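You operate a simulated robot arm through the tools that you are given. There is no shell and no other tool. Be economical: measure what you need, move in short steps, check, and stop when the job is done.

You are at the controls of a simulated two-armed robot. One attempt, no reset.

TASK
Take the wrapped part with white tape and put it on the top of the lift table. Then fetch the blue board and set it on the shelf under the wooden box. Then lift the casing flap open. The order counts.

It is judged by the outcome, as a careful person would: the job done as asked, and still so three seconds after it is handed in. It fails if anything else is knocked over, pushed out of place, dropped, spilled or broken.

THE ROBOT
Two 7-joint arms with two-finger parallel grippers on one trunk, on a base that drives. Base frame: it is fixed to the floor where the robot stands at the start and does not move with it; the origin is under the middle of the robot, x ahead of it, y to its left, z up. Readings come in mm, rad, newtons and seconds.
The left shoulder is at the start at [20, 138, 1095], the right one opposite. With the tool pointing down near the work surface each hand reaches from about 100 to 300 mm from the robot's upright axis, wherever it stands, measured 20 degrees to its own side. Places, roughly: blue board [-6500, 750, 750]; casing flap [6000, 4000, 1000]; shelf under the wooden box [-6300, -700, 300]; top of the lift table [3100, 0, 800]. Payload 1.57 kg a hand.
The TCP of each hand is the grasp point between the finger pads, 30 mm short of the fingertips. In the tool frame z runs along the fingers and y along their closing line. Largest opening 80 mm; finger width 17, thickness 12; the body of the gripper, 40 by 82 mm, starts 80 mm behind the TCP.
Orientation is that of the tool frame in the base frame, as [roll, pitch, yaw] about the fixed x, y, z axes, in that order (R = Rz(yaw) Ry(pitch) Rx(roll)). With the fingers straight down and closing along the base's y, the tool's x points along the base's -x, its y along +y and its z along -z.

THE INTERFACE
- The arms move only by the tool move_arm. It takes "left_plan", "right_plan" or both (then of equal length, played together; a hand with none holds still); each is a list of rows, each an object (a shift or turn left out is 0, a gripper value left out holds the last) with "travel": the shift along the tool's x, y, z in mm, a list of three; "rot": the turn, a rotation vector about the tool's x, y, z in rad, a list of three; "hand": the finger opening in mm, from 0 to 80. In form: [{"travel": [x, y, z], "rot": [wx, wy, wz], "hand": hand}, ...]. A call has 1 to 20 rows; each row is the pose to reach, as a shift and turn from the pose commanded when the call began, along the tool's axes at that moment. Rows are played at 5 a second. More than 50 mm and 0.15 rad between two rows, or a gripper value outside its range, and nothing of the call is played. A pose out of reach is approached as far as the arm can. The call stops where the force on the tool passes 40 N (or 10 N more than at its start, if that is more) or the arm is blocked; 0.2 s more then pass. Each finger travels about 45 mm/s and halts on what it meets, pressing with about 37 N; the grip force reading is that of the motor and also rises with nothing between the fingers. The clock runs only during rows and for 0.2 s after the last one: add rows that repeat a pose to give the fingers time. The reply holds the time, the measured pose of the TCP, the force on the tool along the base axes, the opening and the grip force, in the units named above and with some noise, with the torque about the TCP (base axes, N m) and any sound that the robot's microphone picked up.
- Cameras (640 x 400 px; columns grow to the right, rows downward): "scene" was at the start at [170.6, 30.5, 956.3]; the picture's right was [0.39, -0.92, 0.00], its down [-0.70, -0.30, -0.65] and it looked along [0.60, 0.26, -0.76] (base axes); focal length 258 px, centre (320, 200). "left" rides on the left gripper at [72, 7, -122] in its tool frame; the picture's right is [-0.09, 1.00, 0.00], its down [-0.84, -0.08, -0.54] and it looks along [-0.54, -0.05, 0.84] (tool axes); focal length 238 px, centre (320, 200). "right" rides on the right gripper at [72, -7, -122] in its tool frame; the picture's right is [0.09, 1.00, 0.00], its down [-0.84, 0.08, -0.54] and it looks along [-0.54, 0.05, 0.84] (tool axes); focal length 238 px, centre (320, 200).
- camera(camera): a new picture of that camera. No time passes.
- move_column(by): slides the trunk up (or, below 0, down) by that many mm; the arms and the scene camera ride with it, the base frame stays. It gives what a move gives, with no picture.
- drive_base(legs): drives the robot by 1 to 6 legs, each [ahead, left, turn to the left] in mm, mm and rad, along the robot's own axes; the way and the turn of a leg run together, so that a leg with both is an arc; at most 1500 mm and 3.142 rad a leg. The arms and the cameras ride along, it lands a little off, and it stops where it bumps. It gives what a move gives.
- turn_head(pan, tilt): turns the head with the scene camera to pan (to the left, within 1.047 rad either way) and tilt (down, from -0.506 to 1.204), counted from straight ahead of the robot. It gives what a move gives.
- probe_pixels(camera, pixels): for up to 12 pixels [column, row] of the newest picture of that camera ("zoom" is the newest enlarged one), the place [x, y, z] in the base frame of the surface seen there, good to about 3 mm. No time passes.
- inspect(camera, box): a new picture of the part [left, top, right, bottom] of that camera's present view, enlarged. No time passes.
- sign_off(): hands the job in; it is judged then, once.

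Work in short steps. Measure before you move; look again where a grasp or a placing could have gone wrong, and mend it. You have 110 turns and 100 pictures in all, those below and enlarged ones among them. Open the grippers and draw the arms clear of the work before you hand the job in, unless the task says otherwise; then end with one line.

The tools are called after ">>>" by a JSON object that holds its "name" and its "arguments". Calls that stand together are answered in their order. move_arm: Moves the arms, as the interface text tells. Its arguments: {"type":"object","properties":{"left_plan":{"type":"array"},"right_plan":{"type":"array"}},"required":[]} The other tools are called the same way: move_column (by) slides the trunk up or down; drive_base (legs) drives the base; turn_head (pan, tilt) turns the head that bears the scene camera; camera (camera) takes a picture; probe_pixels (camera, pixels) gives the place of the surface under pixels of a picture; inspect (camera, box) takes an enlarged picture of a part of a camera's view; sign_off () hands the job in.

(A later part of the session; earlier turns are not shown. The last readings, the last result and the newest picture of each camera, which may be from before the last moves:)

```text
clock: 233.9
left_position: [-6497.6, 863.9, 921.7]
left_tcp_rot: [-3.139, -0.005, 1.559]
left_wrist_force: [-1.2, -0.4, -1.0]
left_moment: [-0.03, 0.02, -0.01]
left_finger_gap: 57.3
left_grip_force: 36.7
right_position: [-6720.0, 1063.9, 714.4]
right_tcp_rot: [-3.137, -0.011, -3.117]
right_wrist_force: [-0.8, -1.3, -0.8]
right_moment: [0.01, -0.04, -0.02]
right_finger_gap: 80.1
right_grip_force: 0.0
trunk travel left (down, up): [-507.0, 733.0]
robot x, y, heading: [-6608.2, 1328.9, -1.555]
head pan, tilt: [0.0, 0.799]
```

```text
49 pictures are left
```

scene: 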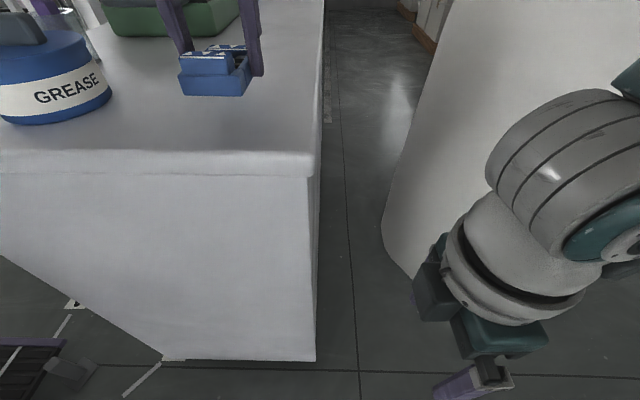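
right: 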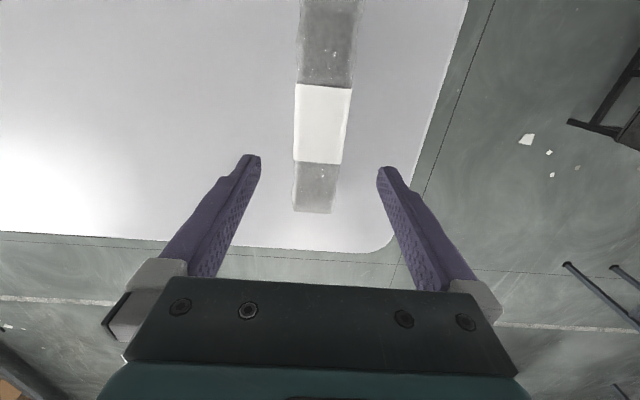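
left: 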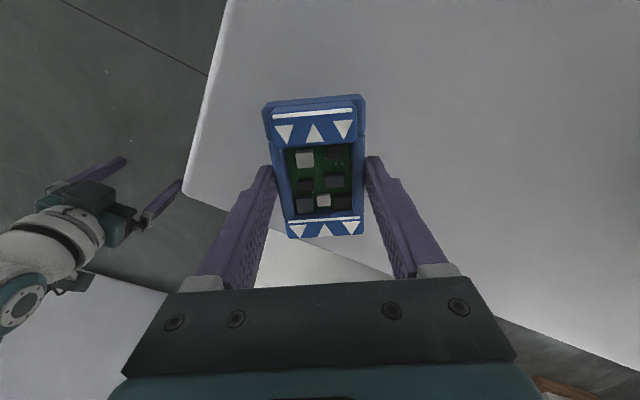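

The board is squared up. I lower it back onto the cabinet top and release.

>>> {"name": "move_column", "arguments": {"by": -29}}

>>> {"name": "move_arm", "arguments": {"left_plan": [{"hand": 65}, {"hand": 80}, {"hand": 80}]}}

>>> {"name": "move_column", "arguments": {"by": 60}}

>>> {"name": "camera", "arguments": {"camera": "left"}}

```text
clock: 234.6
left_position: [-6497.9, 864.5, 893.5]
left_tcp_rot: [-3.139, -0.004, 1.556]
left_wrist_force: [0.1, 0.4, -1.4]
left_moment: [-0.02, -0.02, 0.01]
left_finger_gap: 57.2
left_grip_force: 36.9
right_position: [-6718.7, 1063.9, 686.5]
right_tcp_rot: [-3.137, -0.011, -3.117]
right_wrist_force: [-0.5, 0.2, 0.4]
right_moment: [0.02, -0.02, 0.03]
right_finger_gap: 79.8
right_grip_force: 0.1
trunk travel left (down, up): [-478.0, 762.0]
robot x, y, heading: [-6606.0, 1331.8, -1.553]
head pan, tilt: [0.0, 0.799]
```

```text
clock: 235.4
left_position: [-6497.8, 863.0, 893.6]
left_tcp_rot: [-3.142, -0.004, 1.557]
left_wrist_force: [0.7, -0.7, 0.4]
left_moment: [0.02, 0.01, -0.01]
left_finger_gap: 79.9
left_grip_force: 0.1
right_position: [-6720.0, 1063.5, 684.5]
right_tcp_rot: [-3.138, -0.011, -3.118]
right_wrist_force: [0.7, 0.3, 0.4]
right_moment: [-0.03, 0.03, 0.02]
right_finger_gap: 80.1
right_grip_force: 0.0
trunk travel left (down, up): [-478.0, 762.0]
robot x, y, heading: [-6609.8, 1329.6, -1.553]
head pan, tilt: [0.0, 0.799]
```

```text
clock: 236.4
left_position: [-6497.7, 863.6, 952.8]
left_tcp_rot: [-3.14, -0.002, 1.559]
left_wrist_force: [-1.3, 0.0, 0.1]
left_moment: [-0.02, -0.02, -0.01]
left_finger_gap: 80.0
left_grip_force: 0.1
right_position: [-6720.5, 1064.5, 745.7]
right_tcp_rot: [-3.138, -0.011, -3.117]
right_wrist_force: [0.4, -1.4, -0.3]
right_moment: [0.03, -0.01, -0.01]
right_finger_gap: 80.1
right_grip_force: 0.1
trunk travel left (down, up): [-538.0, 702.0]
robot x, y, heading: [-6607.8, 1333.6, -1.552]
head pan, tilt: [0.0, 0.799]
```

```text
48 pictures are left
```

left: 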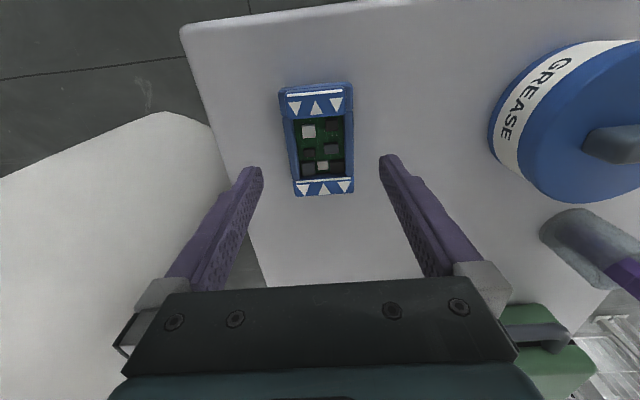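

Set down cleanly. I now tilt the hand 0.55 rad so the fingers point forward-down, 12 mm nearer to me so the tips meet the frame's middle.

>>> {"name": "move_arm", "arguments": {"left_plan": [{"travel": [3, 0, 0], "rot": [0, -0.14, 0]}, {"travel": [6, 0, 0], "rot": [0, -0.28, 0]}, {"travel": [9, 0, 0], "rot": [0, -0.42, 0]}, {"travel": [12, 0, 0], "rot": [0, -0.55, 0]}, {"travel": [12, 0, 0], "rot": [0, -0.55, 0]}]}}

>>> {"name": "camera", "arguments": {"camera": "left"}}

>>> {"name": "camera", "arguments": {"camera": "scene"}}

```text
clock: 237.6
left_position: [-6518.1, 759.2, 953.0]
left_tcp_rot: [-3.141, 0.548, 1.557]
left_wrist_force: [-0.5, 0.5, 0.4]
left_moment: [-0.02, 0.0, -0.01]
left_finger_gap: 80.1
left_grip_force: 0.0
left hand out of reach, approached as far as the arm can: row 1, 2, 3, 4, 5
right_position: [-6721.8, 1063.5, 747.1]
right_tcp_rot: [-3.139, -0.01, -3.116]
right_wrist_force: [0.3, -1.1, 0.4]
right_moment: [-0.01, -0.02, 0.02]
right_finger_gap: 80.2
right_grip_force: 0.1
trunk travel left (down, up): [-538.0, 702.0]
robot x, y, heading: [-6606.0, 1327.5, -1.552]
head pan, tilt: [0.0, 0.799]
```

```text
47 pictures are left
```

left: 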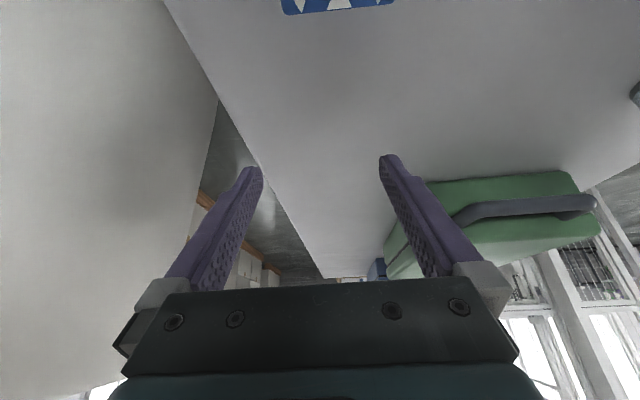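

```text
46 pictures are left
```

scene: 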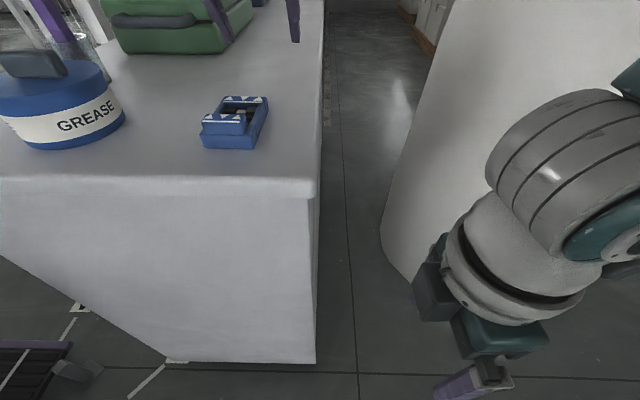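

The hand tilted properly but extended forward to (-6518,759), since the commanded pose lay beyond reach. I correct with the base: back 117 mm, left 24 mm.

>>> {"name": "drive_base", "arguments": {"legs": [[-117, 24, 0]]}}

>>> {"name": "camera", "arguments": {"camera": "left"}}

>>> {"name": "probe_pixels", "arguments": {"camera": "left", "pixels": [[320, 60], [320, 120], [300, 90], [350, 90], [290, 110], [360, 110], [320, 150], [320, 30]]}}

```text
clock: 238.9
left_position: [-6496.5, 877.0, 951.6]
left_tcp_rot: [-3.14, 0.545, 1.556]
left_wrist_force: [0.3, -0.4, 0.1]
left_moment: [-0.01, 0.02, 0.03]
left_finger_gap: 79.9
left_grip_force: 0.0
right_position: [-6699.0, 1181.8, 746.5]
right_tcp_rot: [-3.137, -0.011, -3.119]
right_wrist_force: [0.1, -0.5, -0.6]
right_moment: [0.02, 0.0, 0.0]
right_finger_gap: 80.2
right_grip_force: 0.0
trunk travel left (down, up): [-538.0, 702.0]
robot x, y, heading: [-6592.0, 1449.2, -1.552]
head pan, tilt: [0.0, 0.799]
```

```text
45 pictures are left
```

left: 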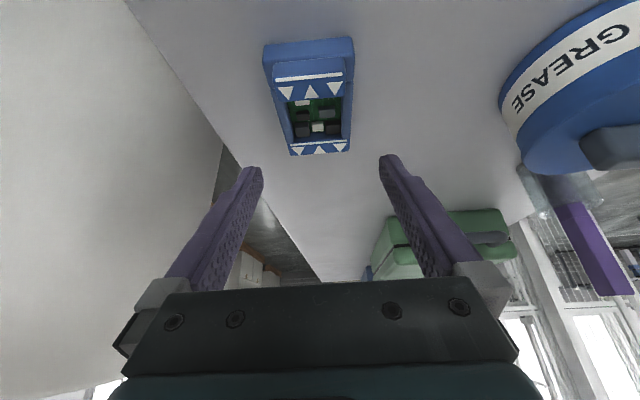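

```text
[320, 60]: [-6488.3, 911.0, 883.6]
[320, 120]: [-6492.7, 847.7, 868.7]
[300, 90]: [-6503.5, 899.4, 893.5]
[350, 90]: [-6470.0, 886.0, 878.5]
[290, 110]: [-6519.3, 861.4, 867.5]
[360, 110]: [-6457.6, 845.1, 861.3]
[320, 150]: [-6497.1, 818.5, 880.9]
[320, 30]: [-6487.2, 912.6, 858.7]
```

Board centre (-6494,865), hand at (-6496,877): as planned. I lower 59 mm and look.

>>> {"name": "move_column", "arguments": {"by": -59}}

>>> {"name": "camera", "arguments": {"camera": "left"}}

```text
clock: 239.9
left_position: [-6497.9, 876.0, 894.2]
left_tcp_rot: [-3.14, 0.546, 1.556]
left_wrist_force: [0.0, 0.3, 0.2]
left_moment: [-0.01, 0.06, 0.0]
left_finger_gap: 80.0
left_grip_force: 0.1
right_position: [-6698.8, 1179.3, 687.2]
right_tcp_rot: [-3.138, -0.011, -3.118]
right_wrist_force: [-0.5, 0.2, -0.2]
right_moment: [-0.04, -0.03, 0.01]
right_finger_gap: 79.8
right_grip_force: 0.1
trunk travel left (down, up): [-479.0, 761.0]
robot x, y, heading: [-6588.3, 1450.9, -1.55]
head pan, tilt: [0.0, 0.799]
```

```text
44 pictures are left
```

left: 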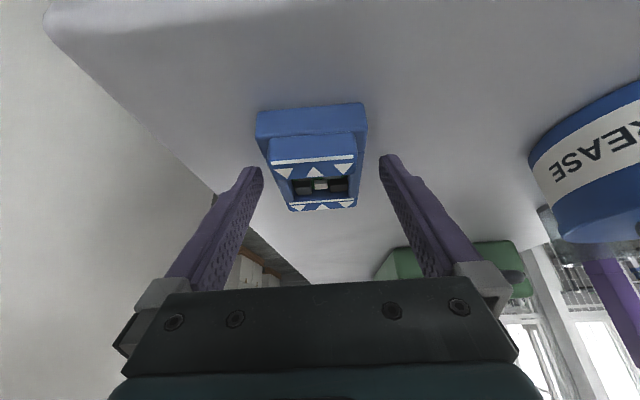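

The fingers straddle the frame. I close and lift 40 mm.

>>> {"name": "move_arm", "arguments": {"left_plan": [{"hand": 65}, {"hand": 55}, {"hand": 45}, {"hand": 40}, {"hand": 40}]}}

>>> {"name": "move_column", "arguments": {"by": 120}}

>>> {"name": "camera", "arguments": {"camera": "left"}}

>>> {"name": "camera", "arguments": {"camera": "scene"}}

```text
clock: 241.1
left_position: [-6497.0, 876.0, 894.4]
left_tcp_rot: [-3.14, 0.545, 1.557]
left_wrist_force: [-1.0, 0.6, 1.2]
left_moment: [-0.04, 0.09, -0.02]
left_finger_gap: 57.5
left_grip_force: 36.5
right_position: [-6698.8, 1179.5, 686.1]
right_tcp_rot: [-3.138, -0.011, -3.12]
right_wrist_force: [-0.5, 0.2, 0.7]
right_moment: [-0.02, 0.04, -0.02]
right_finger_gap: 80.3
right_grip_force: 0.1
trunk travel left (down, up): [-479.0, 761.0]
robot x, y, heading: [-6588.1, 1451.3, -1.552]
head pan, tilt: [0.0, 0.799]
```

```text
clock: 242.6
left_position: [-6497.2, 876.9, 1014.5]
left_tcp_rot: [-3.14, 0.544, 1.557]
left_wrist_force: [-0.5, -0.6, -1.0]
left_moment: [0.0, 0.01, -0.01]
left_finger_gap: 57.1
left_grip_force: 37.3
right_position: [-6699.4, 1181.4, 806.6]
right_tcp_rot: [-3.137, -0.01, -3.119]
right_wrist_force: [0.4, 0.1, 1.0]
right_moment: [-0.02, -0.02, -0.04]
right_finger_gap: 79.8
right_grip_force: 0.2
trunk travel left (down, up): [-599.0, 641.0]
robot x, y, heading: [-6587.2, 1448.4, -1.55]
head pan, tilt: [0.0, 0.799]
```

```text
43 pictures are left
```

left: 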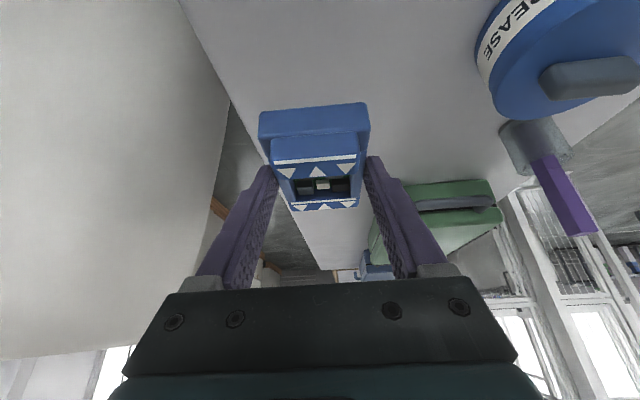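

```text
42 pictures are left
```

scene: 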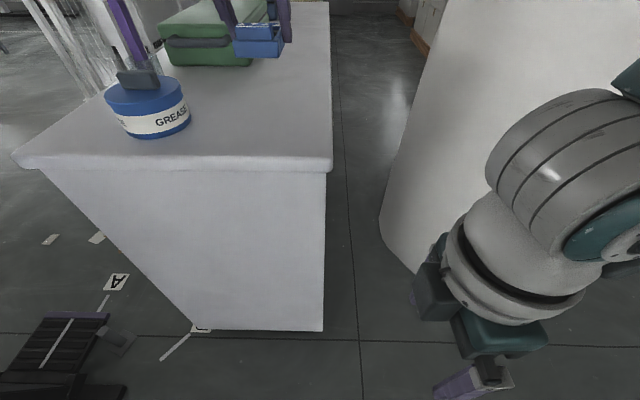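

The board is held level at a 0.55 rad hand tilt. I raise the column by 400 and go back by the way I came: out, turn to face -x, then in reverse along the lane.

>>> {"name": "move_column", "arguments": {"by": 400}}

>>> {"name": "drive_base", "arguments": {"legs": [[-820, 0, 0], [0, 0, -1.57], [-1150, 0, 0], [-1120, 0, 0]]}}

```text
clock: 246.4
left_position: [-6497.0, 876.7, 1412.5]
left_tcp_rot: [-3.14, 0.545, 1.557]
left_wrist_force: [0.6, 0.5, -1.5]
left_moment: [0.01, 0.0, -0.01]
left_finger_gap: 57.6
left_grip_force: 37.2
right_position: [-6699.0, 1179.6, 1206.6]
right_tcp_rot: [-3.138, -0.01, -3.121]
right_wrist_force: [-0.1, -1.2, -0.3]
right_moment: [0.01, -0.02, 0.0]
right_finger_gap: 80.3
right_grip_force: 0.1
trunk travel left (down, up): [-999.0, 241.0]
robot x, y, heading: [-6587.8, 1449.0, -1.554]
head pan, tilt: [0.0, 0.799]
```

```text
clock: 265.6
left_position: [-4872.3, 2219.0, 1414.0]
left_tcp_rot: [-3.141, 0.546, -0.013]
left_wrist_force: [0.5, 0.0, -1.7]
left_moment: [0.0, -0.06, 0.02]
left_finger_gap: 57.3
left_grip_force: 37.2
right_position: [-4569.6, 2422.4, 1207.8]
right_tcp_rot: [-3.139, -0.01, 1.596]
right_wrist_force: [0.0, 0.2, 0.9]
right_moment: [0.0, -0.01, 0.0]
right_finger_gap: 80.2
right_grip_force: 0.1
trunk travel left (down, up): [-999.0, 241.0]
robot x, y, heading: [-4303.9, 2308.5, -3.123]
head pan, tilt: [0.0, 0.799]
```

Still holding. I square the heading, strafe back to y≈-350, and advance through the gap toward the wooden box.

>>> {"name": "drive_base", "arguments": {"legs": [[0, 0, -0.02], [0, 1320, 0], [0, 1320, 0]]}}

>>> {"name": "turn_head", "arguments": {"pan": 0.1, "tilt": 0.5}}

>>> {"name": "camera", "arguments": {"camera": "scene"}}

```text
clock: 278.9
left_position: [-4858.0, -442.8, 1413.9]
left_tcp_rot: [-3.14, 0.547, -0.021]
left_wrist_force: [-0.1, -0.9, -1.3]
left_moment: [-0.03, -0.02, -0.01]
left_finger_gap: 57.5
left_grip_force: 37.1
right_position: [-4552.4, -244.2, 1206.9]
right_tcp_rot: [-3.138, -0.012, 1.586]
right_wrist_force: [-1.2, 0.8, 0.1]
right_moment: [-0.01, 0.04, -0.04]
right_finger_gap: 80.0
right_grip_force: 0.1
trunk travel left (down, up): [-999.0, 241.0]
robot x, y, heading: [-4285.9, -359.6, -3.128]
head pan, tilt: [0.0, 0.799]
```

```text
clock: 279.7
left_position: [-4857.6, -444.7, 1414.0]
left_tcp_rot: [-3.141, 0.546, -0.02]
left_wrist_force: [-0.8, -0.5, -2.1]
left_moment: [0.01, 0.04, 0.02]
left_finger_gap: 57.2
left_grip_force: 36.9
right_position: [-4552.3, -243.7, 1207.0]
right_tcp_rot: [-3.136, -0.011, 1.586]
right_wrist_force: [0.0, 0.4, -0.2]
right_moment: [0.04, -0.01, 0.01]
right_finger_gap: 80.1
right_grip_force: 0.1
trunk travel left (down, up): [-999.0, 241.0]
robot x, y, heading: [-4284.2, -357.7, -3.129]
head pan, tilt: [0.099, 0.499]
```

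```text
41 pictures are left
```

scene: 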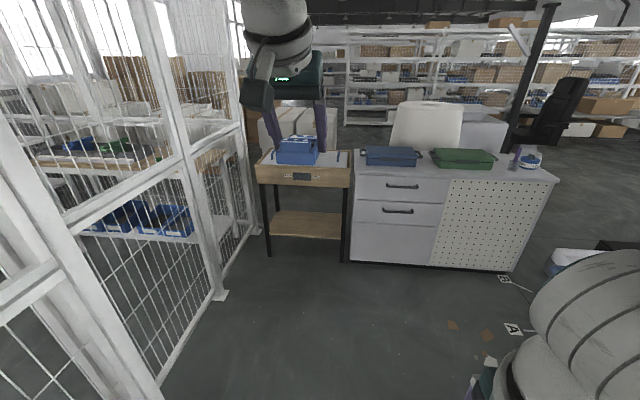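

The wooden box table is ahead: box front (303,178), shelf (305,225), legs at (268,225) and (347,220). I measure it.

>>> {"name": "probe_pixels", "arguments": {"camera": "scene", "pixels": [[305, 225], [275, 232], [338, 236], [306, 237], [265, 183], [347, 186], [268, 235], [345, 240], [300, 186], [300, 213], [262, 170], [352, 230]]}}

>>> {"name": "inspect", "arguments": {"camera": "scene", "box": [220, 130, 380, 280]}}

```text
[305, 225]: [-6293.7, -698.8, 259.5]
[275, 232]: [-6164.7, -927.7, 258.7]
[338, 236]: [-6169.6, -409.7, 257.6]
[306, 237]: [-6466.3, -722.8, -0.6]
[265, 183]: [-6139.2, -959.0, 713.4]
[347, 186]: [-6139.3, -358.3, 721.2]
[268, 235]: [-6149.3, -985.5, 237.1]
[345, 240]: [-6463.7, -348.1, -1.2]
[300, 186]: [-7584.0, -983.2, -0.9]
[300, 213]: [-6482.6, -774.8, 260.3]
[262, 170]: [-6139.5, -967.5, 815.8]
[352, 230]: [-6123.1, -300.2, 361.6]
```

```text
2.67 times, centred on (300, 205) of scene
```

zoom: 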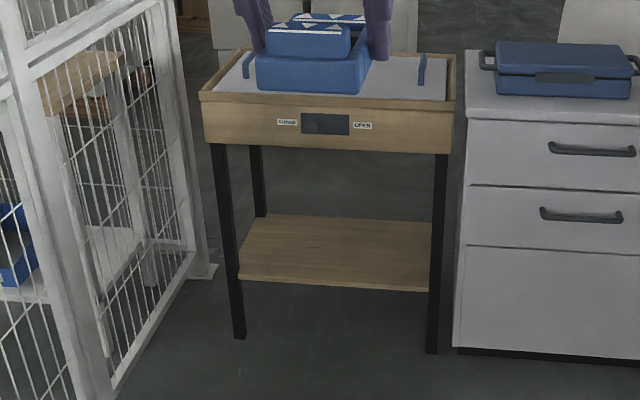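

Shelf: z=259, front edge x≈-6150, y -970…-370; box underside z≈711, so ample room. The hand must be lower relative to the shoulder, so I draw it in by ~150 mm and down 125 mm here in free air.

>>> {"name": "move_arm", "arguments": {"left_plan": [{"travel": [32, 0, -20]}, {"travel": [64, 0, -39]}, {"travel": [96, 0, -58]}, {"travel": [128, 0, -78]}, {"travel": [150, 0, -42]}, {"travel": [172, 0, -6]}, {"travel": [193, 0, 29]}, {"travel": [193, 0, 29]}]}}

```text
clock: 281.5
left_position: [-4803.4, -408.0, 1251.7]
left_tcp_rot: [-3.139, 0.546, -0.021]
left_wrist_force: [-0.4, 0.0, -1.1]
left_moment: [-0.02, 0.0, 0.0]
left_finger_gap: 57.1
left_grip_force: 37.1
left hand out of reach, approached as far as the arm can: row 1, 2, 3, 4, 5, 6, 7, 8
right_position: [-4553.8, -244.9, 1208.2]
right_tcp_rot: [-3.139, -0.012, 1.588]
right_wrist_force: [-0.6, 0.1, 0.5]
right_moment: [-0.03, 0.01, 0.0]
right_finger_gap: 79.8
right_grip_force: 0.0
trunk travel left (down, up): [-999.0, 241.0]
robot x, y, heading: [-4285.1, -360.6, -3.132]
head pan, tilt: [0.099, 0.499]
```

The hand is now 518 mm ahead and 372 mm below the shoulder. I drive to about x=-5330, y=-570, then lower the column to bring the board just above shelf height.

>>> {"name": "drive_base", "arguments": {"legs": [[0, 210, -0.01], [1045, 0, 0]]}}

>>> {"name": "move_column", "arguments": {"by": -400}}

>>> {"name": "move_column", "arguments": {"by": -400}}

>>> {"name": "turn_head", "arguments": {"pan": 0.2, "tilt": 0.4}}

>>> {"name": "camera", "arguments": {"camera": "scene"}}

```text
clock: 288.1
left_position: [-5850.7, -610.8, 1250.4]
left_tcp_rot: [-3.139, 0.545, -0.04]
left_wrist_force: [0.7, -0.7, -1.0]
left_moment: [0.0, -0.02, 0.02]
left_finger_gap: 57.2
left_grip_force: 36.7
right_position: [-5597.4, -450.6, 1206.1]
right_tcp_rot: [-3.137, -0.01, 1.568]
right_wrist_force: [0.5, 0.1, 0.0]
right_moment: [0.02, 0.0, -0.01]
right_finger_gap: 80.0
right_grip_force: 0.0
trunk travel left (down, up): [-999.0, 241.0]
robot x, y, heading: [-5332.7, -570.1, 3.132]
head pan, tilt: [0.099, 0.499]
```

```text
clock: 292.0
left_position: [-5850.7, -611.1, 851.0]
left_tcp_rot: [-3.14, 0.545, -0.042]
left_wrist_force: [0.0, 0.1, -1.4]
left_moment: [0.0, 0.0, -0.01]
left_finger_gap: 57.5
left_grip_force: 37.0
right_position: [-5597.2, -450.9, 807.8]
right_tcp_rot: [-3.138, -0.011, 1.566]
right_wrist_force: [-0.5, -0.5, -0.1]
right_moment: [-0.02, 0.01, 0.01]
right_finger_gap: 79.9
right_grip_force: 0.0
trunk travel left (down, up): [-599.0, 641.0]
robot x, y, heading: [-5334.3, -568.6, 3.132]
head pan, tilt: [0.099, 0.499]
```

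```text
clock: 295.8
left_position: [-5851.3, -611.4, 451.1]
left_tcp_rot: [-3.141, 0.546, -0.04]
left_wrist_force: [0.0, 0.0, -1.3]
left_moment: [0.01, 0.0, -0.02]
left_finger_gap: 57.2
left_grip_force: 37.7
right_position: [-5596.7, -450.9, 406.7]
right_tcp_rot: [-3.138, -0.011, 1.566]
right_wrist_force: [-0.3, 1.1, -0.6]
right_moment: [0.01, -0.01, -0.01]
right_finger_gap: 79.7
right_grip_force: 0.1
trunk travel left (down, up): [-199.0, 1041.0]
robot x, y, heading: [-5326.6, -569.3, 3.14]
head pan, tilt: [0.099, 0.499]
```

```text
clock: 296.5
left_position: [-5851.4, -612.1, 451.2]
left_tcp_rot: [-3.141, 0.546, -0.038]
left_wrist_force: [0.0, 0.5, -1.9]
left_moment: [-0.02, -0.03, 0.02]
left_finger_gap: 57.3
left_grip_force: 37.0
right_position: [-5597.5, -451.2, 407.2]
right_tcp_rot: [-3.139, -0.01, 1.566]
right_wrist_force: [-0.2, 0.0, -0.1]
right_moment: [0.02, -0.02, 0.02]
right_finger_gap: 80.0
right_grip_force: 0.1
trunk travel left (down, up): [-199.0, 1041.0]
robot x, y, heading: [-5328.8, -571.2, 3.135]
head pan, tilt: [0.201, 0.4]
```

```text
39 pictures are left
```

scene: 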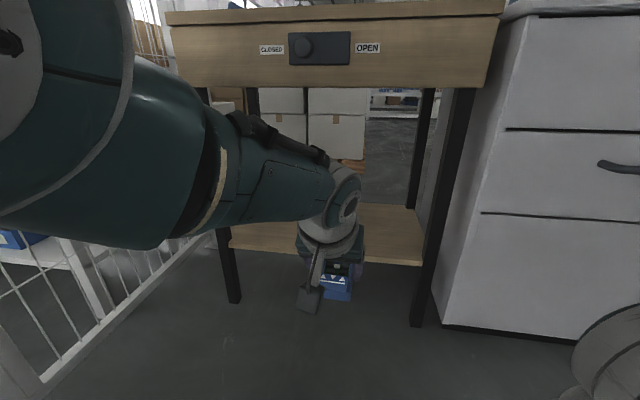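

The board is in front of the opening, well aligned. I lower 100 mm and drive in part way, then check.

>>> {"name": "move_column", "arguments": {"by": -95}}

>>> {"name": "drive_base", "arguments": {"legs": [[270, 0, 0]]}}

>>> {"name": "camera", "arguments": {"camera": "left"}}

>>> {"name": "camera", "arguments": {"camera": "scene"}}

```text
clock: 297.8
left_position: [-5853.0, -611.9, 356.7]
left_tcp_rot: [3.141, 0.543, -0.038]
left_wrist_force: [-0.4, 0.5, -0.7]
left_moment: [0.0, -0.02, 0.0]
left_finger_gap: 57.3
left_grip_force: 36.8
right_position: [-5596.4, -452.1, 312.1]
right_tcp_rot: [-3.139, -0.011, 1.567]
right_wrist_force: [-0.9, -0.2, 0.2]
right_moment: [0.02, 0.02, 0.0]
right_finger_gap: 80.1
right_grip_force: 0.0
trunk travel left (down, up): [-104.0, 1136.0]
robot x, y, heading: [-5330.9, -570.9, 3.132]
head pan, tilt: [0.201, 0.4]
```

```text
clock: 299.7
left_position: [-6120.9, -614.8, 355.7]
left_tcp_rot: [-3.141, 0.542, -0.033]
left_wrist_force: [0.0, 0.6, -1.3]
left_moment: [0.0, -0.03, -0.03]
left_finger_gap: 57.1
left_grip_force: 37.3
right_position: [-5867.0, -452.4, 311.0]
right_tcp_rot: [-3.141, -0.012, 1.573]
right_wrist_force: [-0.7, -0.5, 0.3]
right_moment: [0.02, 0.01, -0.02]
right_finger_gap: 80.0
right_grip_force: 0.1
trunk travel left (down, up): [-104.0, 1136.0]
robot x, y, heading: [-5597.9, -570.0, 3.14]
head pan, tilt: [0.201, 0.4]
```

```text
38 pictures are left
```

left: 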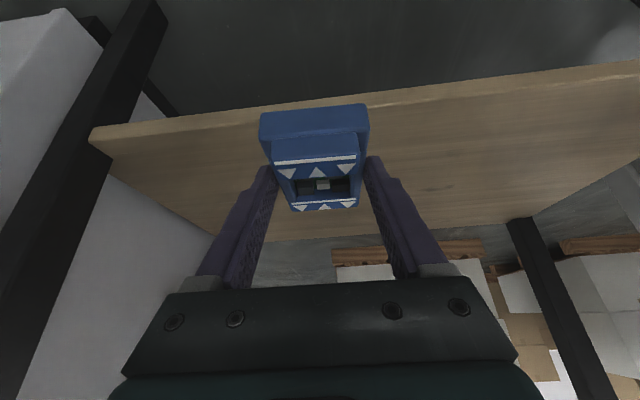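

```text
37 pictures are left
```

scene: 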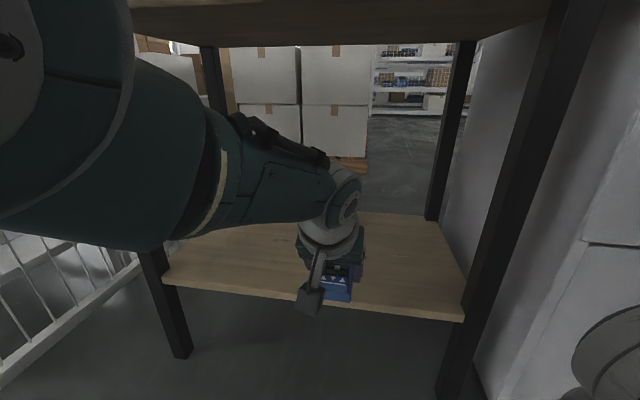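

All clear of the box and legs. I drive the remaining 115 mm so the board is fully over the shelf, then lower most of the way.

>>> {"name": "drive_base", "arguments": {"legs": [[115, 0, 0]]}}

>>> {"name": "move_column", "arguments": {"by": -50}}

>>> {"name": "camera", "arguments": {"camera": "left"}}

>>> {"name": "camera", "arguments": {"camera": "scene"}}

```text
clock: 300.9
left_position: [-6237.3, -615.6, 354.7]
left_tcp_rot: [3.141, 0.544, -0.031]
left_wrist_force: [0.9, 0.5, -1.8]
left_moment: [-0.01, 0.01, 0.0]
left_finger_gap: 57.4
left_grip_force: 36.6
right_position: [-5982.6, -452.7, 311.5]
right_tcp_rot: [-3.138, -0.01, 1.574]
right_wrist_force: [1.0, 0.9, 0.5]
right_moment: [-0.01, 0.03, 0.03]
right_finger_gap: 80.0
right_grip_force: 0.1
trunk travel left (down, up): [-104.0, 1136.0]
robot x, y, heading: [-5720.7, -567.8, 3.145]
head pan, tilt: [0.201, 0.4]
```

```text
clock: 301.8
left_position: [-6239.6, -617.0, 304.8]
left_tcp_rot: [3.139, 0.545, -0.028]
left_wrist_force: [-1.2, -0.3, -0.6]
left_moment: [0.04, 0.01, -0.01]
left_finger_gap: 57.3
left_grip_force: 36.8
right_position: [-5984.8, -451.5, 263.0]
right_tcp_rot: [-3.138, -0.01, 1.573]
right_wrist_force: [0.3, 0.3, 0.5]
right_moment: [-0.03, 0.0, -0.01]
right_finger_gap: 80.1
right_grip_force: 0.0
trunk travel left (down, up): [-54.0, 1186.0]
robot x, y, heading: [-5720.1, -566.5, 3.141]
head pan, tilt: [0.201, 0.4]
```

```text
36 pictures are left
```

left: 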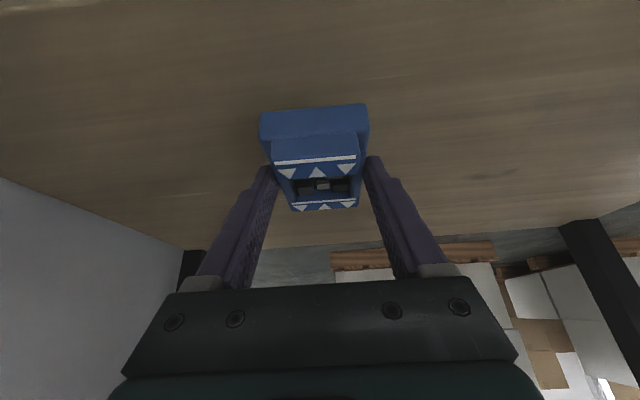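

```text
35 pictures are left
```

scene: 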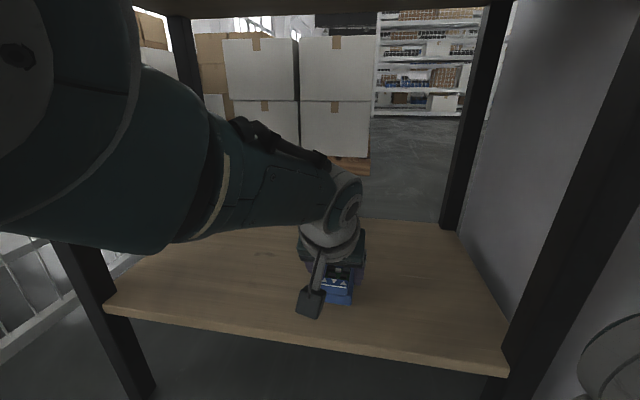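

The board is over the shelf with ~10 mm to go. I lower in small steps watching the force.

>>> {"name": "move_column", "arguments": {"by": -9}}

>>> {"name": "inspect", "arguments": {"camera": "scene", "box": [270, 240, 400, 330]}}

```text
clock: 302.4
left_position: [-6239.1, -615.1, 296.9]
left_tcp_rot: [-3.141, 0.544, -0.03]
left_wrist_force: [0.2, -0.1, -1.3]
left_moment: [0.0, -0.04, -0.01]
left_finger_gap: 57.5
left_grip_force: 37.0
right_position: [-5983.9, -452.2, 252.4]
right_tcp_rot: [3.141, -0.01, 1.573]
right_wrist_force: [-0.9, 0.2, -0.1]
right_moment: [0.02, -0.04, -0.01]
right_finger_gap: 80.2
right_grip_force: 0.0
trunk travel left (down, up): [-45.0, 1195.0]
robot x, y, heading: [-5723.3, -568.3, 3.141]
head pan, tilt: [0.201, 0.4]
```

```text
4.44 times, centred on (335, 285) of scene
```

zoom: 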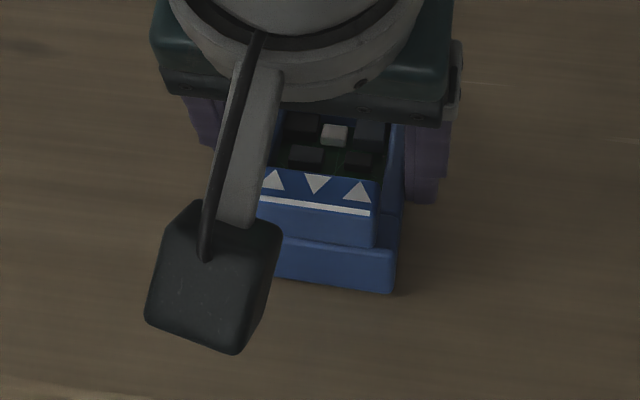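

Almost down, no contact force yet; two millimetres more.

>>> {"name": "move_column", "arguments": {"by": -2}}

>>> {"name": "move_column", "arguments": {"by": -1.5}}

```text
clock: 302.9
left_position: [-6238.5, -615.7, 294.5]
left_tcp_rot: [3.141, 0.545, -0.029]
left_wrist_force: [0.6, -0.1, -1.4]
left_moment: [0.01, 0.02, 0.01]
left_finger_gap: 57.3
left_grip_force: 37.2
right_position: [-5984.4, -451.7, 251.3]
right_tcp_rot: [-3.14, -0.011, 1.574]
right_wrist_force: [-0.3, 0.1, 0.9]
right_moment: [0.02, -0.01, 0.0]
right_finger_gap: 79.8
right_grip_force: 0.0
trunk travel left (down, up): [-43.0, 1197.0]
robot x, y, heading: [-5718.4, -569.9, 3.139]
head pan, tilt: [0.201, 0.4]
```

```text
clock: 303.4
left_position: [-6239.4, -615.8, 293.6]
left_tcp_rot: [3.141, 0.546, -0.03]
left_wrist_force: [3.3, 0.2, 13.1]
left_moment: [0.06, -0.51, -0.04]
left_finger_gap: 57.1
left_grip_force: 37.3
right_position: [-5984.4, -452.8, 249.2]
right_tcp_rot: [-3.141, -0.01, 1.574]
right_wrist_force: [0.0, -0.2, 0.2]
right_moment: [-0.02, 0.02, -0.01]
right_finger_gap: 80.0
right_grip_force: 0.0
trunk travel left (down, up): [-41.0, 1199.0]
robot x, y, heading: [-5724.2, -572.7, 3.142]
head pan, tilt: [0.201, 0.4]
```

Contact is felt (13 N). I open, rise 50 mm and back out.

>>> {"name": "move_arm", "arguments": {"left_plan": [{"hand": 65}, {"hand": 80}, {"hand": 80}, {"hand": 80}]}}

>>> {"name": "move_column", "arguments": {"by": 60}}

>>> {"name": "drive_base", "arguments": {"legs": [[-300, 0, 0]]}}

>>> {"name": "camera", "arguments": {"camera": "scene"}}

>>> {"name": "camera", "arguments": {"camera": "left"}}

```text
clock: 304.4
left_position: [-6240.2, -616.3, 293.2]
left_tcp_rot: [3.141, 0.544, -0.032]
left_wrist_force: [-0.6, 0.1, 0.2]
left_moment: [0.03, 0.0, -0.02]
left_finger_gap: 79.7
left_grip_force: 0.1
right_position: [-5984.8, -451.6, 248.9]
right_tcp_rot: [-3.139, -0.01, 1.573]
right_wrist_force: [0.7, 0.0, 0.9]
right_moment: [-0.02, -0.01, -0.01]
right_finger_gap: 79.9
right_grip_force: 0.0
trunk travel left (down, up): [-41.0, 1199.0]
robot x, y, heading: [-5719.7, -570.2, 3.145]
head pan, tilt: [0.201, 0.4]
```

```text
clock: 305.4
left_position: [-6238.9, -615.2, 352.3]
left_tcp_rot: [3.142, 0.544, -0.031]
left_wrist_force: [-0.3, -0.7, -0.5]
left_moment: [0.01, -0.03, -0.04]
left_finger_gap: 80.0
left_grip_force: 0.0
right_position: [-5984.4, -451.1, 309.7]
right_tcp_rot: [-3.139, -0.011, 1.573]
right_wrist_force: [-0.6, -0.8, 0.5]
right_moment: [0.03, 0.0, -0.04]
right_finger_gap: 80.0
right_grip_force: 0.0
trunk travel left (down, up): [-101.0, 1139.0]
robot x, y, heading: [-5719.3, -571.6, 3.144]
head pan, tilt: [0.201, 0.4]
```

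```text
clock: 307.5
left_position: [-5942.4, -616.7, 353.6]
left_tcp_rot: [3.141, 0.546, -0.03]
left_wrist_force: [0.5, 0.1, -0.9]
left_moment: [0.01, -0.03, -0.01]
left_finger_gap: 79.9
left_grip_force: 0.1
right_position: [-5689.9, -451.5, 310.0]
right_tcp_rot: [-3.138, -0.01, 1.571]
right_wrist_force: [0.1, -0.3, 0.6]
right_moment: [0.03, 0.0, -0.02]
right_finger_gap: 80.2
right_grip_force: 0.0
trunk travel left (down, up): [-101.0, 1139.0]
robot x, y, heading: [-5421.7, -566.3, 3.137]
head pan, tilt: [0.201, 0.4]
```

```text
33 pictures are left
```

scene: 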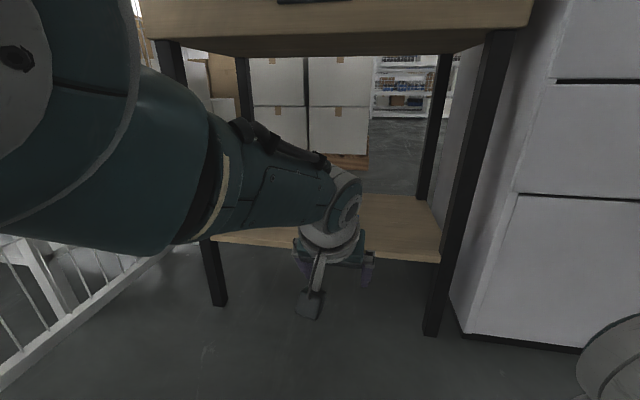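

```text
32 pictures are left
```

left: 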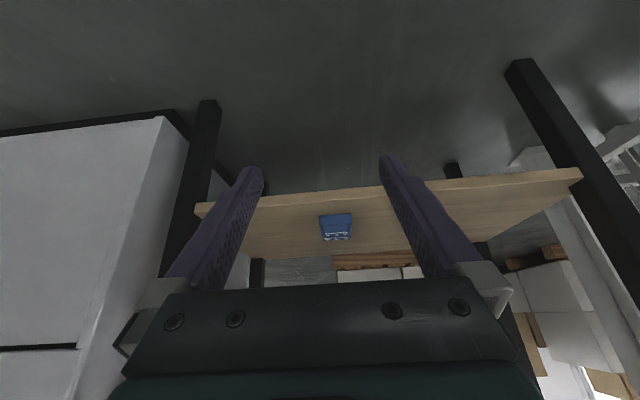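

The board lies flat, well inside the shelf edge (336,226). Next the casing flap: I raise the column, back out, and go to the aisle.

>>> {"name": "move_column", "arguments": {"by": 400}}

>>> {"name": "move_column", "arguments": {"by": 400}}

>>> {"name": "drive_base", "arguments": {"legs": [[-1130, 0, 0], [0, -1310, 0], [0, 0, 3.14]]}}

```text
clock: 311.3
left_position: [-5941.5, -616.0, 753.1]
left_tcp_rot: [-3.14, 0.543, -0.031]
left_wrist_force: [0.0, -0.5, -0.6]
left_moment: [-0.01, -0.03, 0.03]
left_finger_gap: 80.2
left_grip_force: 0.0
right_position: [-5685.8, -450.9, 710.4]
right_tcp_rot: [-3.138, -0.01, 1.573]
right_wrist_force: [0.1, -0.2, 0.5]
right_moment: [0.0, -0.01, 0.03]
right_finger_gap: 80.2
right_grip_force: 0.2
trunk travel left (down, up): [-501.0, 739.0]
robot x, y, heading: [-5418.1, -567.1, 3.14]
head pan, tilt: [0.201, 0.4]
```

```text
clock: 315.1
left_position: [-5941.7, -615.0, 1152.6]
left_tcp_rot: [-3.141, 0.545, -0.033]
left_wrist_force: [0.5, 0.4, -1.0]
left_moment: [0.01, 0.0, 0.03]
left_finger_gap: 79.8
left_grip_force: 0.1
right_position: [-5685.4, -451.6, 1108.3]
right_tcp_rot: [-3.141, -0.009, 1.572]
right_wrist_force: [0.5, 0.2, 0.0]
right_moment: [-0.01, -0.01, 0.0]
right_finger_gap: 79.8
right_grip_force: 0.1
trunk travel left (down, up): [-901.0, 339.0]
robot x, y, heading: [-5419.4, -569.7, 3.144]
head pan, tilt: [0.201, 0.4]
```

```text
clock: 334.4
left_position: [-3835.1, 825.0, 1152.7]
left_tcp_rot: [3.141, 0.545, -3.096]
left_wrist_force: [-0.6, 0.6, 0.6]
left_moment: [0.02, 0.01, 0.0]
left_finger_gap: 79.8
left_grip_force: 0.2
right_position: [-4076.0, 642.4, 1109.2]
right_tcp_rot: [-3.138, -0.011, -1.492]
right_wrist_force: [0.6, 0.1, -0.6]
right_moment: [-0.02, 0.0, -0.01]
right_finger_gap: 80.2
right_grip_force: 0.0
trunk travel left (down, up): [-901.0, 339.0]
robot x, y, heading: [-4348.1, 740.9, 0.071]
head pan, tilt: [0.201, 0.4]
```

I'm at y=741, so I shift left into the aisle, square up, and drive two legs east.

>>> {"name": "drive_base", "arguments": {"legs": [[0, 0, -0.071], [0, 220, 0], [1400, 0, 0], [1400, 0, 0]]}}

```text
clock: 349.6
left_position: [-1047.7, 1078.0, 1152.3]
left_tcp_rot: [3.141, 0.544, -3.12]
left_wrist_force: [0.3, 0.1, 0.5]
left_moment: [0.0, 0.0, 0.01]
left_finger_gap: 80.1
left_grip_force: 0.1
right_position: [-1292.7, 900.7, 1109.3]
right_tcp_rot: [-3.138, -0.01, -1.516]
right_wrist_force: [-0.6, 0.2, 0.0]
right_moment: [0.0, -0.01, 0.0]
right_finger_gap: 80.0
right_grip_force: 0.1
trunk travel left (down, up): [-901.0, 339.0]
robot x, y, heading: [-1564.9, 1005.0, 0.053]
head pan, tilt: [0.201, 0.4]
```

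>>> {"name": "drive_base", "arguments": {"legs": [[0, 0, -0.07], [1450, 0, 0], [1450, 0, 0]]}}

>>> {"name": "turn_head", "arguments": {"pan": 0.35, "tilt": 0.25}}

>>> {"name": "camera", "arguments": {"camera": "scene"}}

```text
clock: 364.1
left_position: [1865.0, 1014.0, 1152.3]
left_tcp_rot: [3.141, 0.545, 3.105]
left_wrist_force: [0.6, -0.9, 0.0]
left_moment: [-0.02, 0.0, -0.03]
left_finger_gap: 80.0
left_grip_force: 0.0
right_position: [1610.2, 850.0, 1108.7]
right_tcp_rot: [-3.14, -0.011, -1.573]
right_wrist_force: [-0.5, 0.4, -0.1]
right_moment: [0.0, 0.0, -0.02]
right_finger_gap: 80.1
right_grip_force: 0.2
trunk travel left (down, up): [-901.0, 339.0]
robot x, y, heading: [1345.8, 967.1, -0.008]
head pan, tilt: [0.201, 0.4]
```

```text
clock: 364.9
left_position: [1866.9, 1018.3, 1154.7]
left_tcp_rot: [3.14, 0.544, 3.112]
left_wrist_force: [0.1, -0.5, -0.6]
left_moment: [-0.02, 0.01, 0.01]
left_finger_gap: 80.0
left_grip_force: 0.1
right_position: [1609.9, 850.3, 1109.5]
right_tcp_rot: [-3.14, -0.011, -1.573]
right_wrist_force: [0.0, -0.3, 0.8]
right_moment: [-0.01, -0.01, -0.01]
right_finger_gap: 80.2
right_grip_force: 0.0
trunk travel left (down, up): [-901.0, 339.0]
robot x, y, heading: [1343.1, 969.2, -0.003]
head pan, tilt: [0.351, 0.25]
```

```text
31 pictures are left
```

scene: 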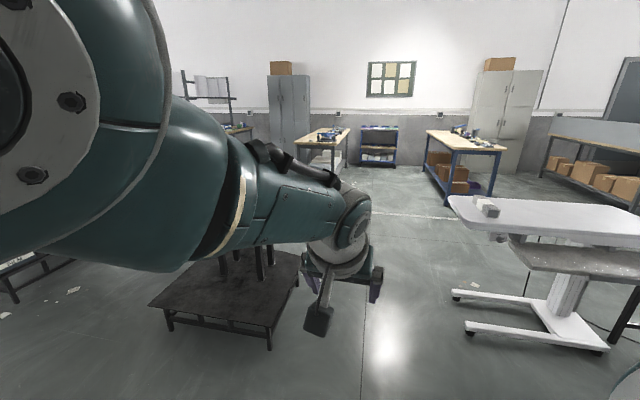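

The aisle to the right of the black stand is free. I go on to about x=4000 and look toward the flap.

>>> {"name": "drive_base", "arguments": {"legs": [[1400, 0, 0], [1300, 0, 0]]}}

>>> {"name": "drive_base", "arguments": {"legs": [[0, 0, 1.05]]}}

>>> {"name": "turn_head", "arguments": {"pan": -0.1, "tilt": 0.25}}

>>> {"name": "camera", "arguments": {"camera": "scene"}}

```text
clock: 378.0
left_position: [4575.7, 946.4, 1153.1]
left_tcp_rot: [3.14, 0.544, 3.084]
left_wrist_force: [0.2, 0.2, -0.5]
left_moment: [0.02, 0.0, 0.02]
left_finger_gap: 80.0
left_grip_force: 0.0
right_position: [4317.2, 788.9, 1109.6]
right_tcp_rot: [-3.14, -0.009, -1.596]
right_wrist_force: [1.5, -0.5, -0.3]
right_moment: [0.02, -0.02, 0.03]
right_finger_gap: 79.8
right_grip_force: 0.0
trunk travel left (down, up): [-901.0, 339.0]
robot x, y, heading: [4055.4, 913.0, -0.029]
head pan, tilt: [0.351, 0.25]
```

```text
clock: 381.1
left_position: [4279.6, 1384.2, 1152.9]
left_tcp_rot: [3.139, 0.545, -2.137]
left_wrist_force: [0.8, -0.2, 0.3]
left_moment: [0.03, -0.02, 0.04]
left_finger_gap: 80.0
left_grip_force: 0.1
right_position: [4290.7, 1081.6, 1109.0]
right_tcp_rot: [-3.141, -0.011, -0.534]
right_wrist_force: [0.4, 0.5, -0.9]
right_moment: [-0.01, 0.02, 0.02]
right_finger_gap: 80.2
right_grip_force: 0.0
trunk travel left (down, up): [-901.0, 339.0]
robot x, y, heading: [4057.7, 912.0, 1.034]
head pan, tilt: [0.351, 0.25]
```

```text
clock: 382.0
left_position: [4279.2, 1384.2, 1154.2]
left_tcp_rot: [3.139, 0.544, -2.135]
left_wrist_force: [-0.2, 1.3, -0.4]
left_moment: [0.03, -0.03, -0.01]
left_finger_gap: 79.9
left_grip_force: 0.0
right_position: [4291.4, 1081.7, 1108.7]
right_tcp_rot: [-3.141, -0.012, -0.534]
right_wrist_force: [-0.3, 0.1, 0.2]
right_moment: [0.01, -0.01, -0.01]
right_finger_gap: 80.3
right_grip_force: 0.0
trunk travel left (down, up): [-901.0, 339.0]
robot x, y, heading: [4052.2, 913.6, 1.032]
head pan, tilt: [-0.099, 0.25]
```

```text
30 pictures are left
```

scene: 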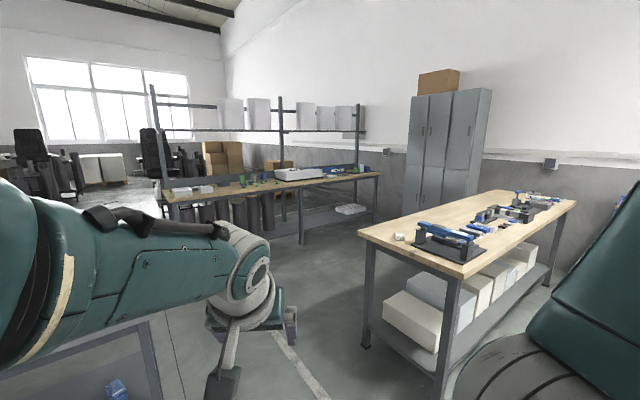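

A bench with a white casing at (300,174) lies ahead, near the flap's rough place. I enlarge and measure.

>>> {"name": "inspect", "arguments": {"camera": "scene", "box": [150, 140, 400, 250]}}

>>> {"name": "probe_pixels", "arguments": {"camera": "scene", "pixels": [[300, 175], [280, 180], [325, 172], [165, 192], [375, 178], [300, 210], [285, 320], [130, 380], [235, 182], [360, 235], [365, 345]]}}

```text
2.56 times, centred on (275, 195) of scene
```

zoom: 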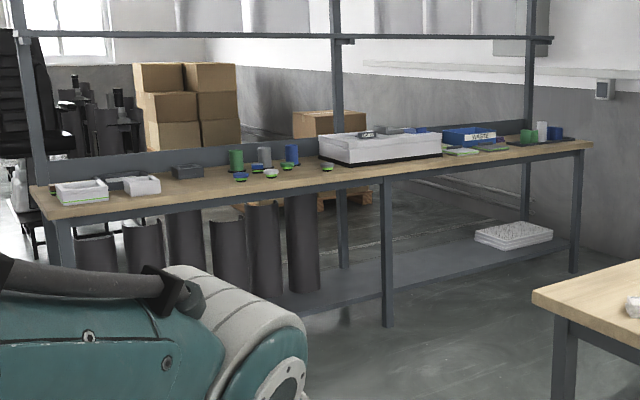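

```text
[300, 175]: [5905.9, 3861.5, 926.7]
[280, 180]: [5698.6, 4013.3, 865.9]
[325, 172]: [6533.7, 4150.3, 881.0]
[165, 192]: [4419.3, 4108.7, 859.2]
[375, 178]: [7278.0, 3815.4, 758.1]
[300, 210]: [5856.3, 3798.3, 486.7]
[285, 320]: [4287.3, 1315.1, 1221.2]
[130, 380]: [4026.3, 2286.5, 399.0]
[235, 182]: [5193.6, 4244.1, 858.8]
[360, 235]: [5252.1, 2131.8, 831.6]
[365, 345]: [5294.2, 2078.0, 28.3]
```

The white casing sits at about (5900,3860,927) on a bench running along x. I move to the gap between the cart and the nearer bench and look again.

>>> {"name": "drive_base", "arguments": {"legs": [[0, 0, 0.54], [0, -650, 0], [600, 0, 0]]}}

>>> {"name": "turn_head", "arguments": {"pan": -0.4, "tilt": 0.45}}

>>> {"name": "camera", "arguments": {"camera": "scene"}}

>>> {"name": "probe_pixels", "arguments": {"camera": "scene", "pixels": [[320, 300], [320, 200], [400, 200], [450, 250], [350, 150], [300, 150], [500, 300], [380, 180]]}}

```text
clock: 390.1
left_position: [4645.4, 2038.2, 1153.1]
left_tcp_rot: [3.14, 0.545, -1.603]
left_wrist_force: [0.0, -0.3, 0.2]
left_moment: [0.01, 0.0, 0.0]
left_finger_gap: 79.9
left_grip_force: 0.0
right_position: [4810.1, 1784.2, 1108.5]
right_tcp_rot: [-3.141, -0.011, 0.0]
right_wrist_force: [-0.7, 0.3, 0.4]
right_moment: [-0.02, 0.01, 0.0]
right_finger_gap: 80.0
right_grip_force: 0.0
trunk travel left (down, up): [-901.0, 339.0]
robot x, y, heading: [4693.3, 1522.0, 1.565]
head pan, tilt: [-0.099, 0.25]
```

```text
clock: 390.9
left_position: [4646.2, 2038.5, 1152.4]
left_tcp_rot: [3.139, 0.544, -1.602]
left_wrist_force: [-0.1, -0.5, 0.8]
left_moment: [0.04, 0.01, 0.01]
left_finger_gap: 80.1
left_grip_force: 0.0
right_position: [4810.9, 1783.1, 1109.0]
right_tcp_rot: [-3.14, -0.01, 0.001]
right_wrist_force: [-0.8, -0.1, 0.1]
right_moment: [-0.01, -0.02, 0.01]
right_finger_gap: 80.0
right_grip_force: 0.0
trunk travel left (down, up): [-901.0, 339.0]
robot x, y, heading: [4694.6, 1516.8, 1.57]
head pan, tilt: [-0.4, 0.45]
```

```text
28 pictures are left
```

scene: 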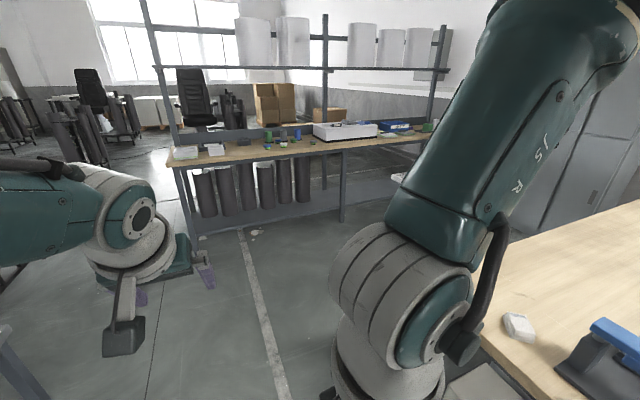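

```text
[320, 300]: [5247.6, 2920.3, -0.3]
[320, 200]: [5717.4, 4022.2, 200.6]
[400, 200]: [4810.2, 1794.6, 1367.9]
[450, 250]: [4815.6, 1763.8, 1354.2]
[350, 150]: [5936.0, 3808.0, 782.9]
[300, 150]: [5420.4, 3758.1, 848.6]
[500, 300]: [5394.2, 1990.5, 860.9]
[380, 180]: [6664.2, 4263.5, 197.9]
```

The way ahead is free. I go 1400 mm on and look to the right toward the casing.

>>> {"name": "drive_base", "arguments": {"legs": [[1350, 0, 0]]}}

>>> {"name": "turn_head", "arguments": {"pan": -0.85, "tilt": 0.45}}

>>> {"name": "camera", "arguments": {"camera": "scene"}}

```text
clock: 397.6
left_position: [4615.2, 3385.8, 1152.3]
left_tcp_rot: [-3.142, 0.544, -1.574]
left_wrist_force: [-1.1, -0.4, -0.4]
left_moment: [0.01, 0.0, 0.0]
left_finger_gap: 80.1
left_grip_force: 0.1
right_position: [4787.7, 3136.6, 1108.7]
right_tcp_rot: [-3.138, -0.011, 0.029]
right_wrist_force: [-0.8, 0.0, 1.2]
right_moment: [0.02, 0.0, -0.01]
right_finger_gap: 79.8
right_grip_force: 0.1
trunk travel left (down, up): [-901.0, 339.0]
robot x, y, heading: [4679.1, 2869.0, 1.596]
head pan, tilt: [-0.4, 0.45]
```

```text
clock: 398.5
left_position: [4615.1, 3385.4, 1153.0]
left_tcp_rot: [3.141, 0.543, -1.575]
left_wrist_force: [1.1, -0.2, -0.2]
left_moment: [-0.01, 0.02, 0.03]
left_finger_gap: 80.1
left_grip_force: 0.1
right_position: [4786.1, 3135.7, 1109.3]
right_tcp_rot: [-3.141, -0.01, 0.029]
right_wrist_force: [-0.5, 0.7, 0.4]
right_moment: [0.01, 0.05, 0.06]
right_finger_gap: 80.2
right_grip_force: 0.0
trunk travel left (down, up): [-901.0, 339.0]
robot x, y, heading: [4676.1, 2865.8, 1.596]
head pan, tilt: [-0.85, 0.45]
```

```text
27 pictures are left
```

scene: 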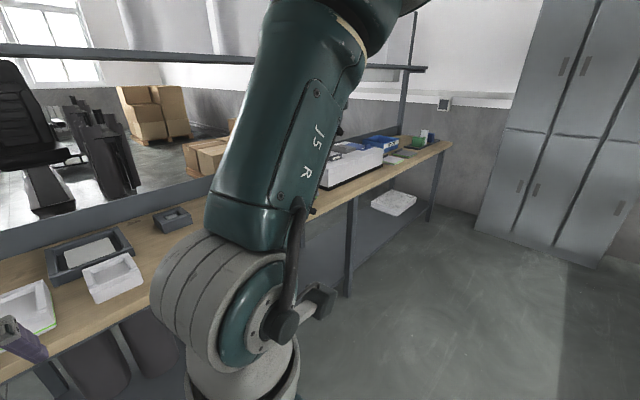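

The floor before the bench is free. I square up, strafe 1200 mm right and look at the casing.

>>> {"name": "drive_base", "arguments": {"legs": [[0, 0, -0.026], [0, -1200, 0]]}}

>>> {"name": "turn_head", "arguments": {"pan": 0, "tilt": 0.45}}

>>> {"name": "camera", "arguments": {"camera": "scene"}}

```text
clock: 404.9
left_position: [5812.8, 3388.8, 1152.2]
left_tcp_rot: [3.14, 0.542, -1.602]
left_wrist_force: [0.2, 0.1, -0.3]
left_moment: [0.01, 0.02, -0.01]
left_finger_gap: 80.0
left_grip_force: 0.1
right_position: [5978.4, 3134.8, 1108.6]
right_tcp_rot: [-3.141, -0.011, 0.004]
right_wrist_force: [0.3, 0.5, 0.4]
right_moment: [0.01, 0.03, 0.01]
right_finger_gap: 79.6
right_grip_force: 0.1
trunk travel left (down, up): [-901.0, 339.0]
robot x, y, heading: [5868.4, 2869.5, 1.574]
head pan, tilt: [-0.85, 0.45]
```

```text
clock: 406.1
left_position: [5813.6, 3388.4, 1152.0]
left_tcp_rot: [3.139, 0.543, -1.599]
left_wrist_force: [1.0, 1.1, 0.4]
left_moment: [-0.02, -0.01, -0.02]
left_finger_gap: 79.8
left_grip_force: 0.0
right_position: [5978.8, 3134.6, 1109.4]
right_tcp_rot: [-3.139, -0.01, 0.005]
right_wrist_force: [0.4, -0.4, 0.2]
right_moment: [0.0, 0.02, -0.02]
right_finger_gap: 79.8
right_grip_force: 0.0
trunk travel left (down, up): [-901.0, 339.0]
robot x, y, heading: [5858.3, 2869.2, 1.573]
head pan, tilt: [0.0, 0.45]
```

```text
26 pictures are left
```

scene: 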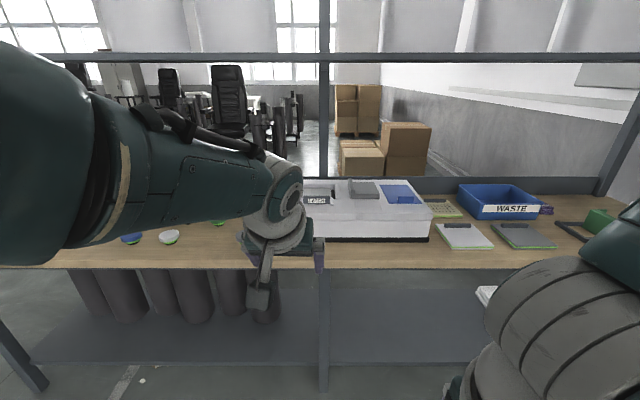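

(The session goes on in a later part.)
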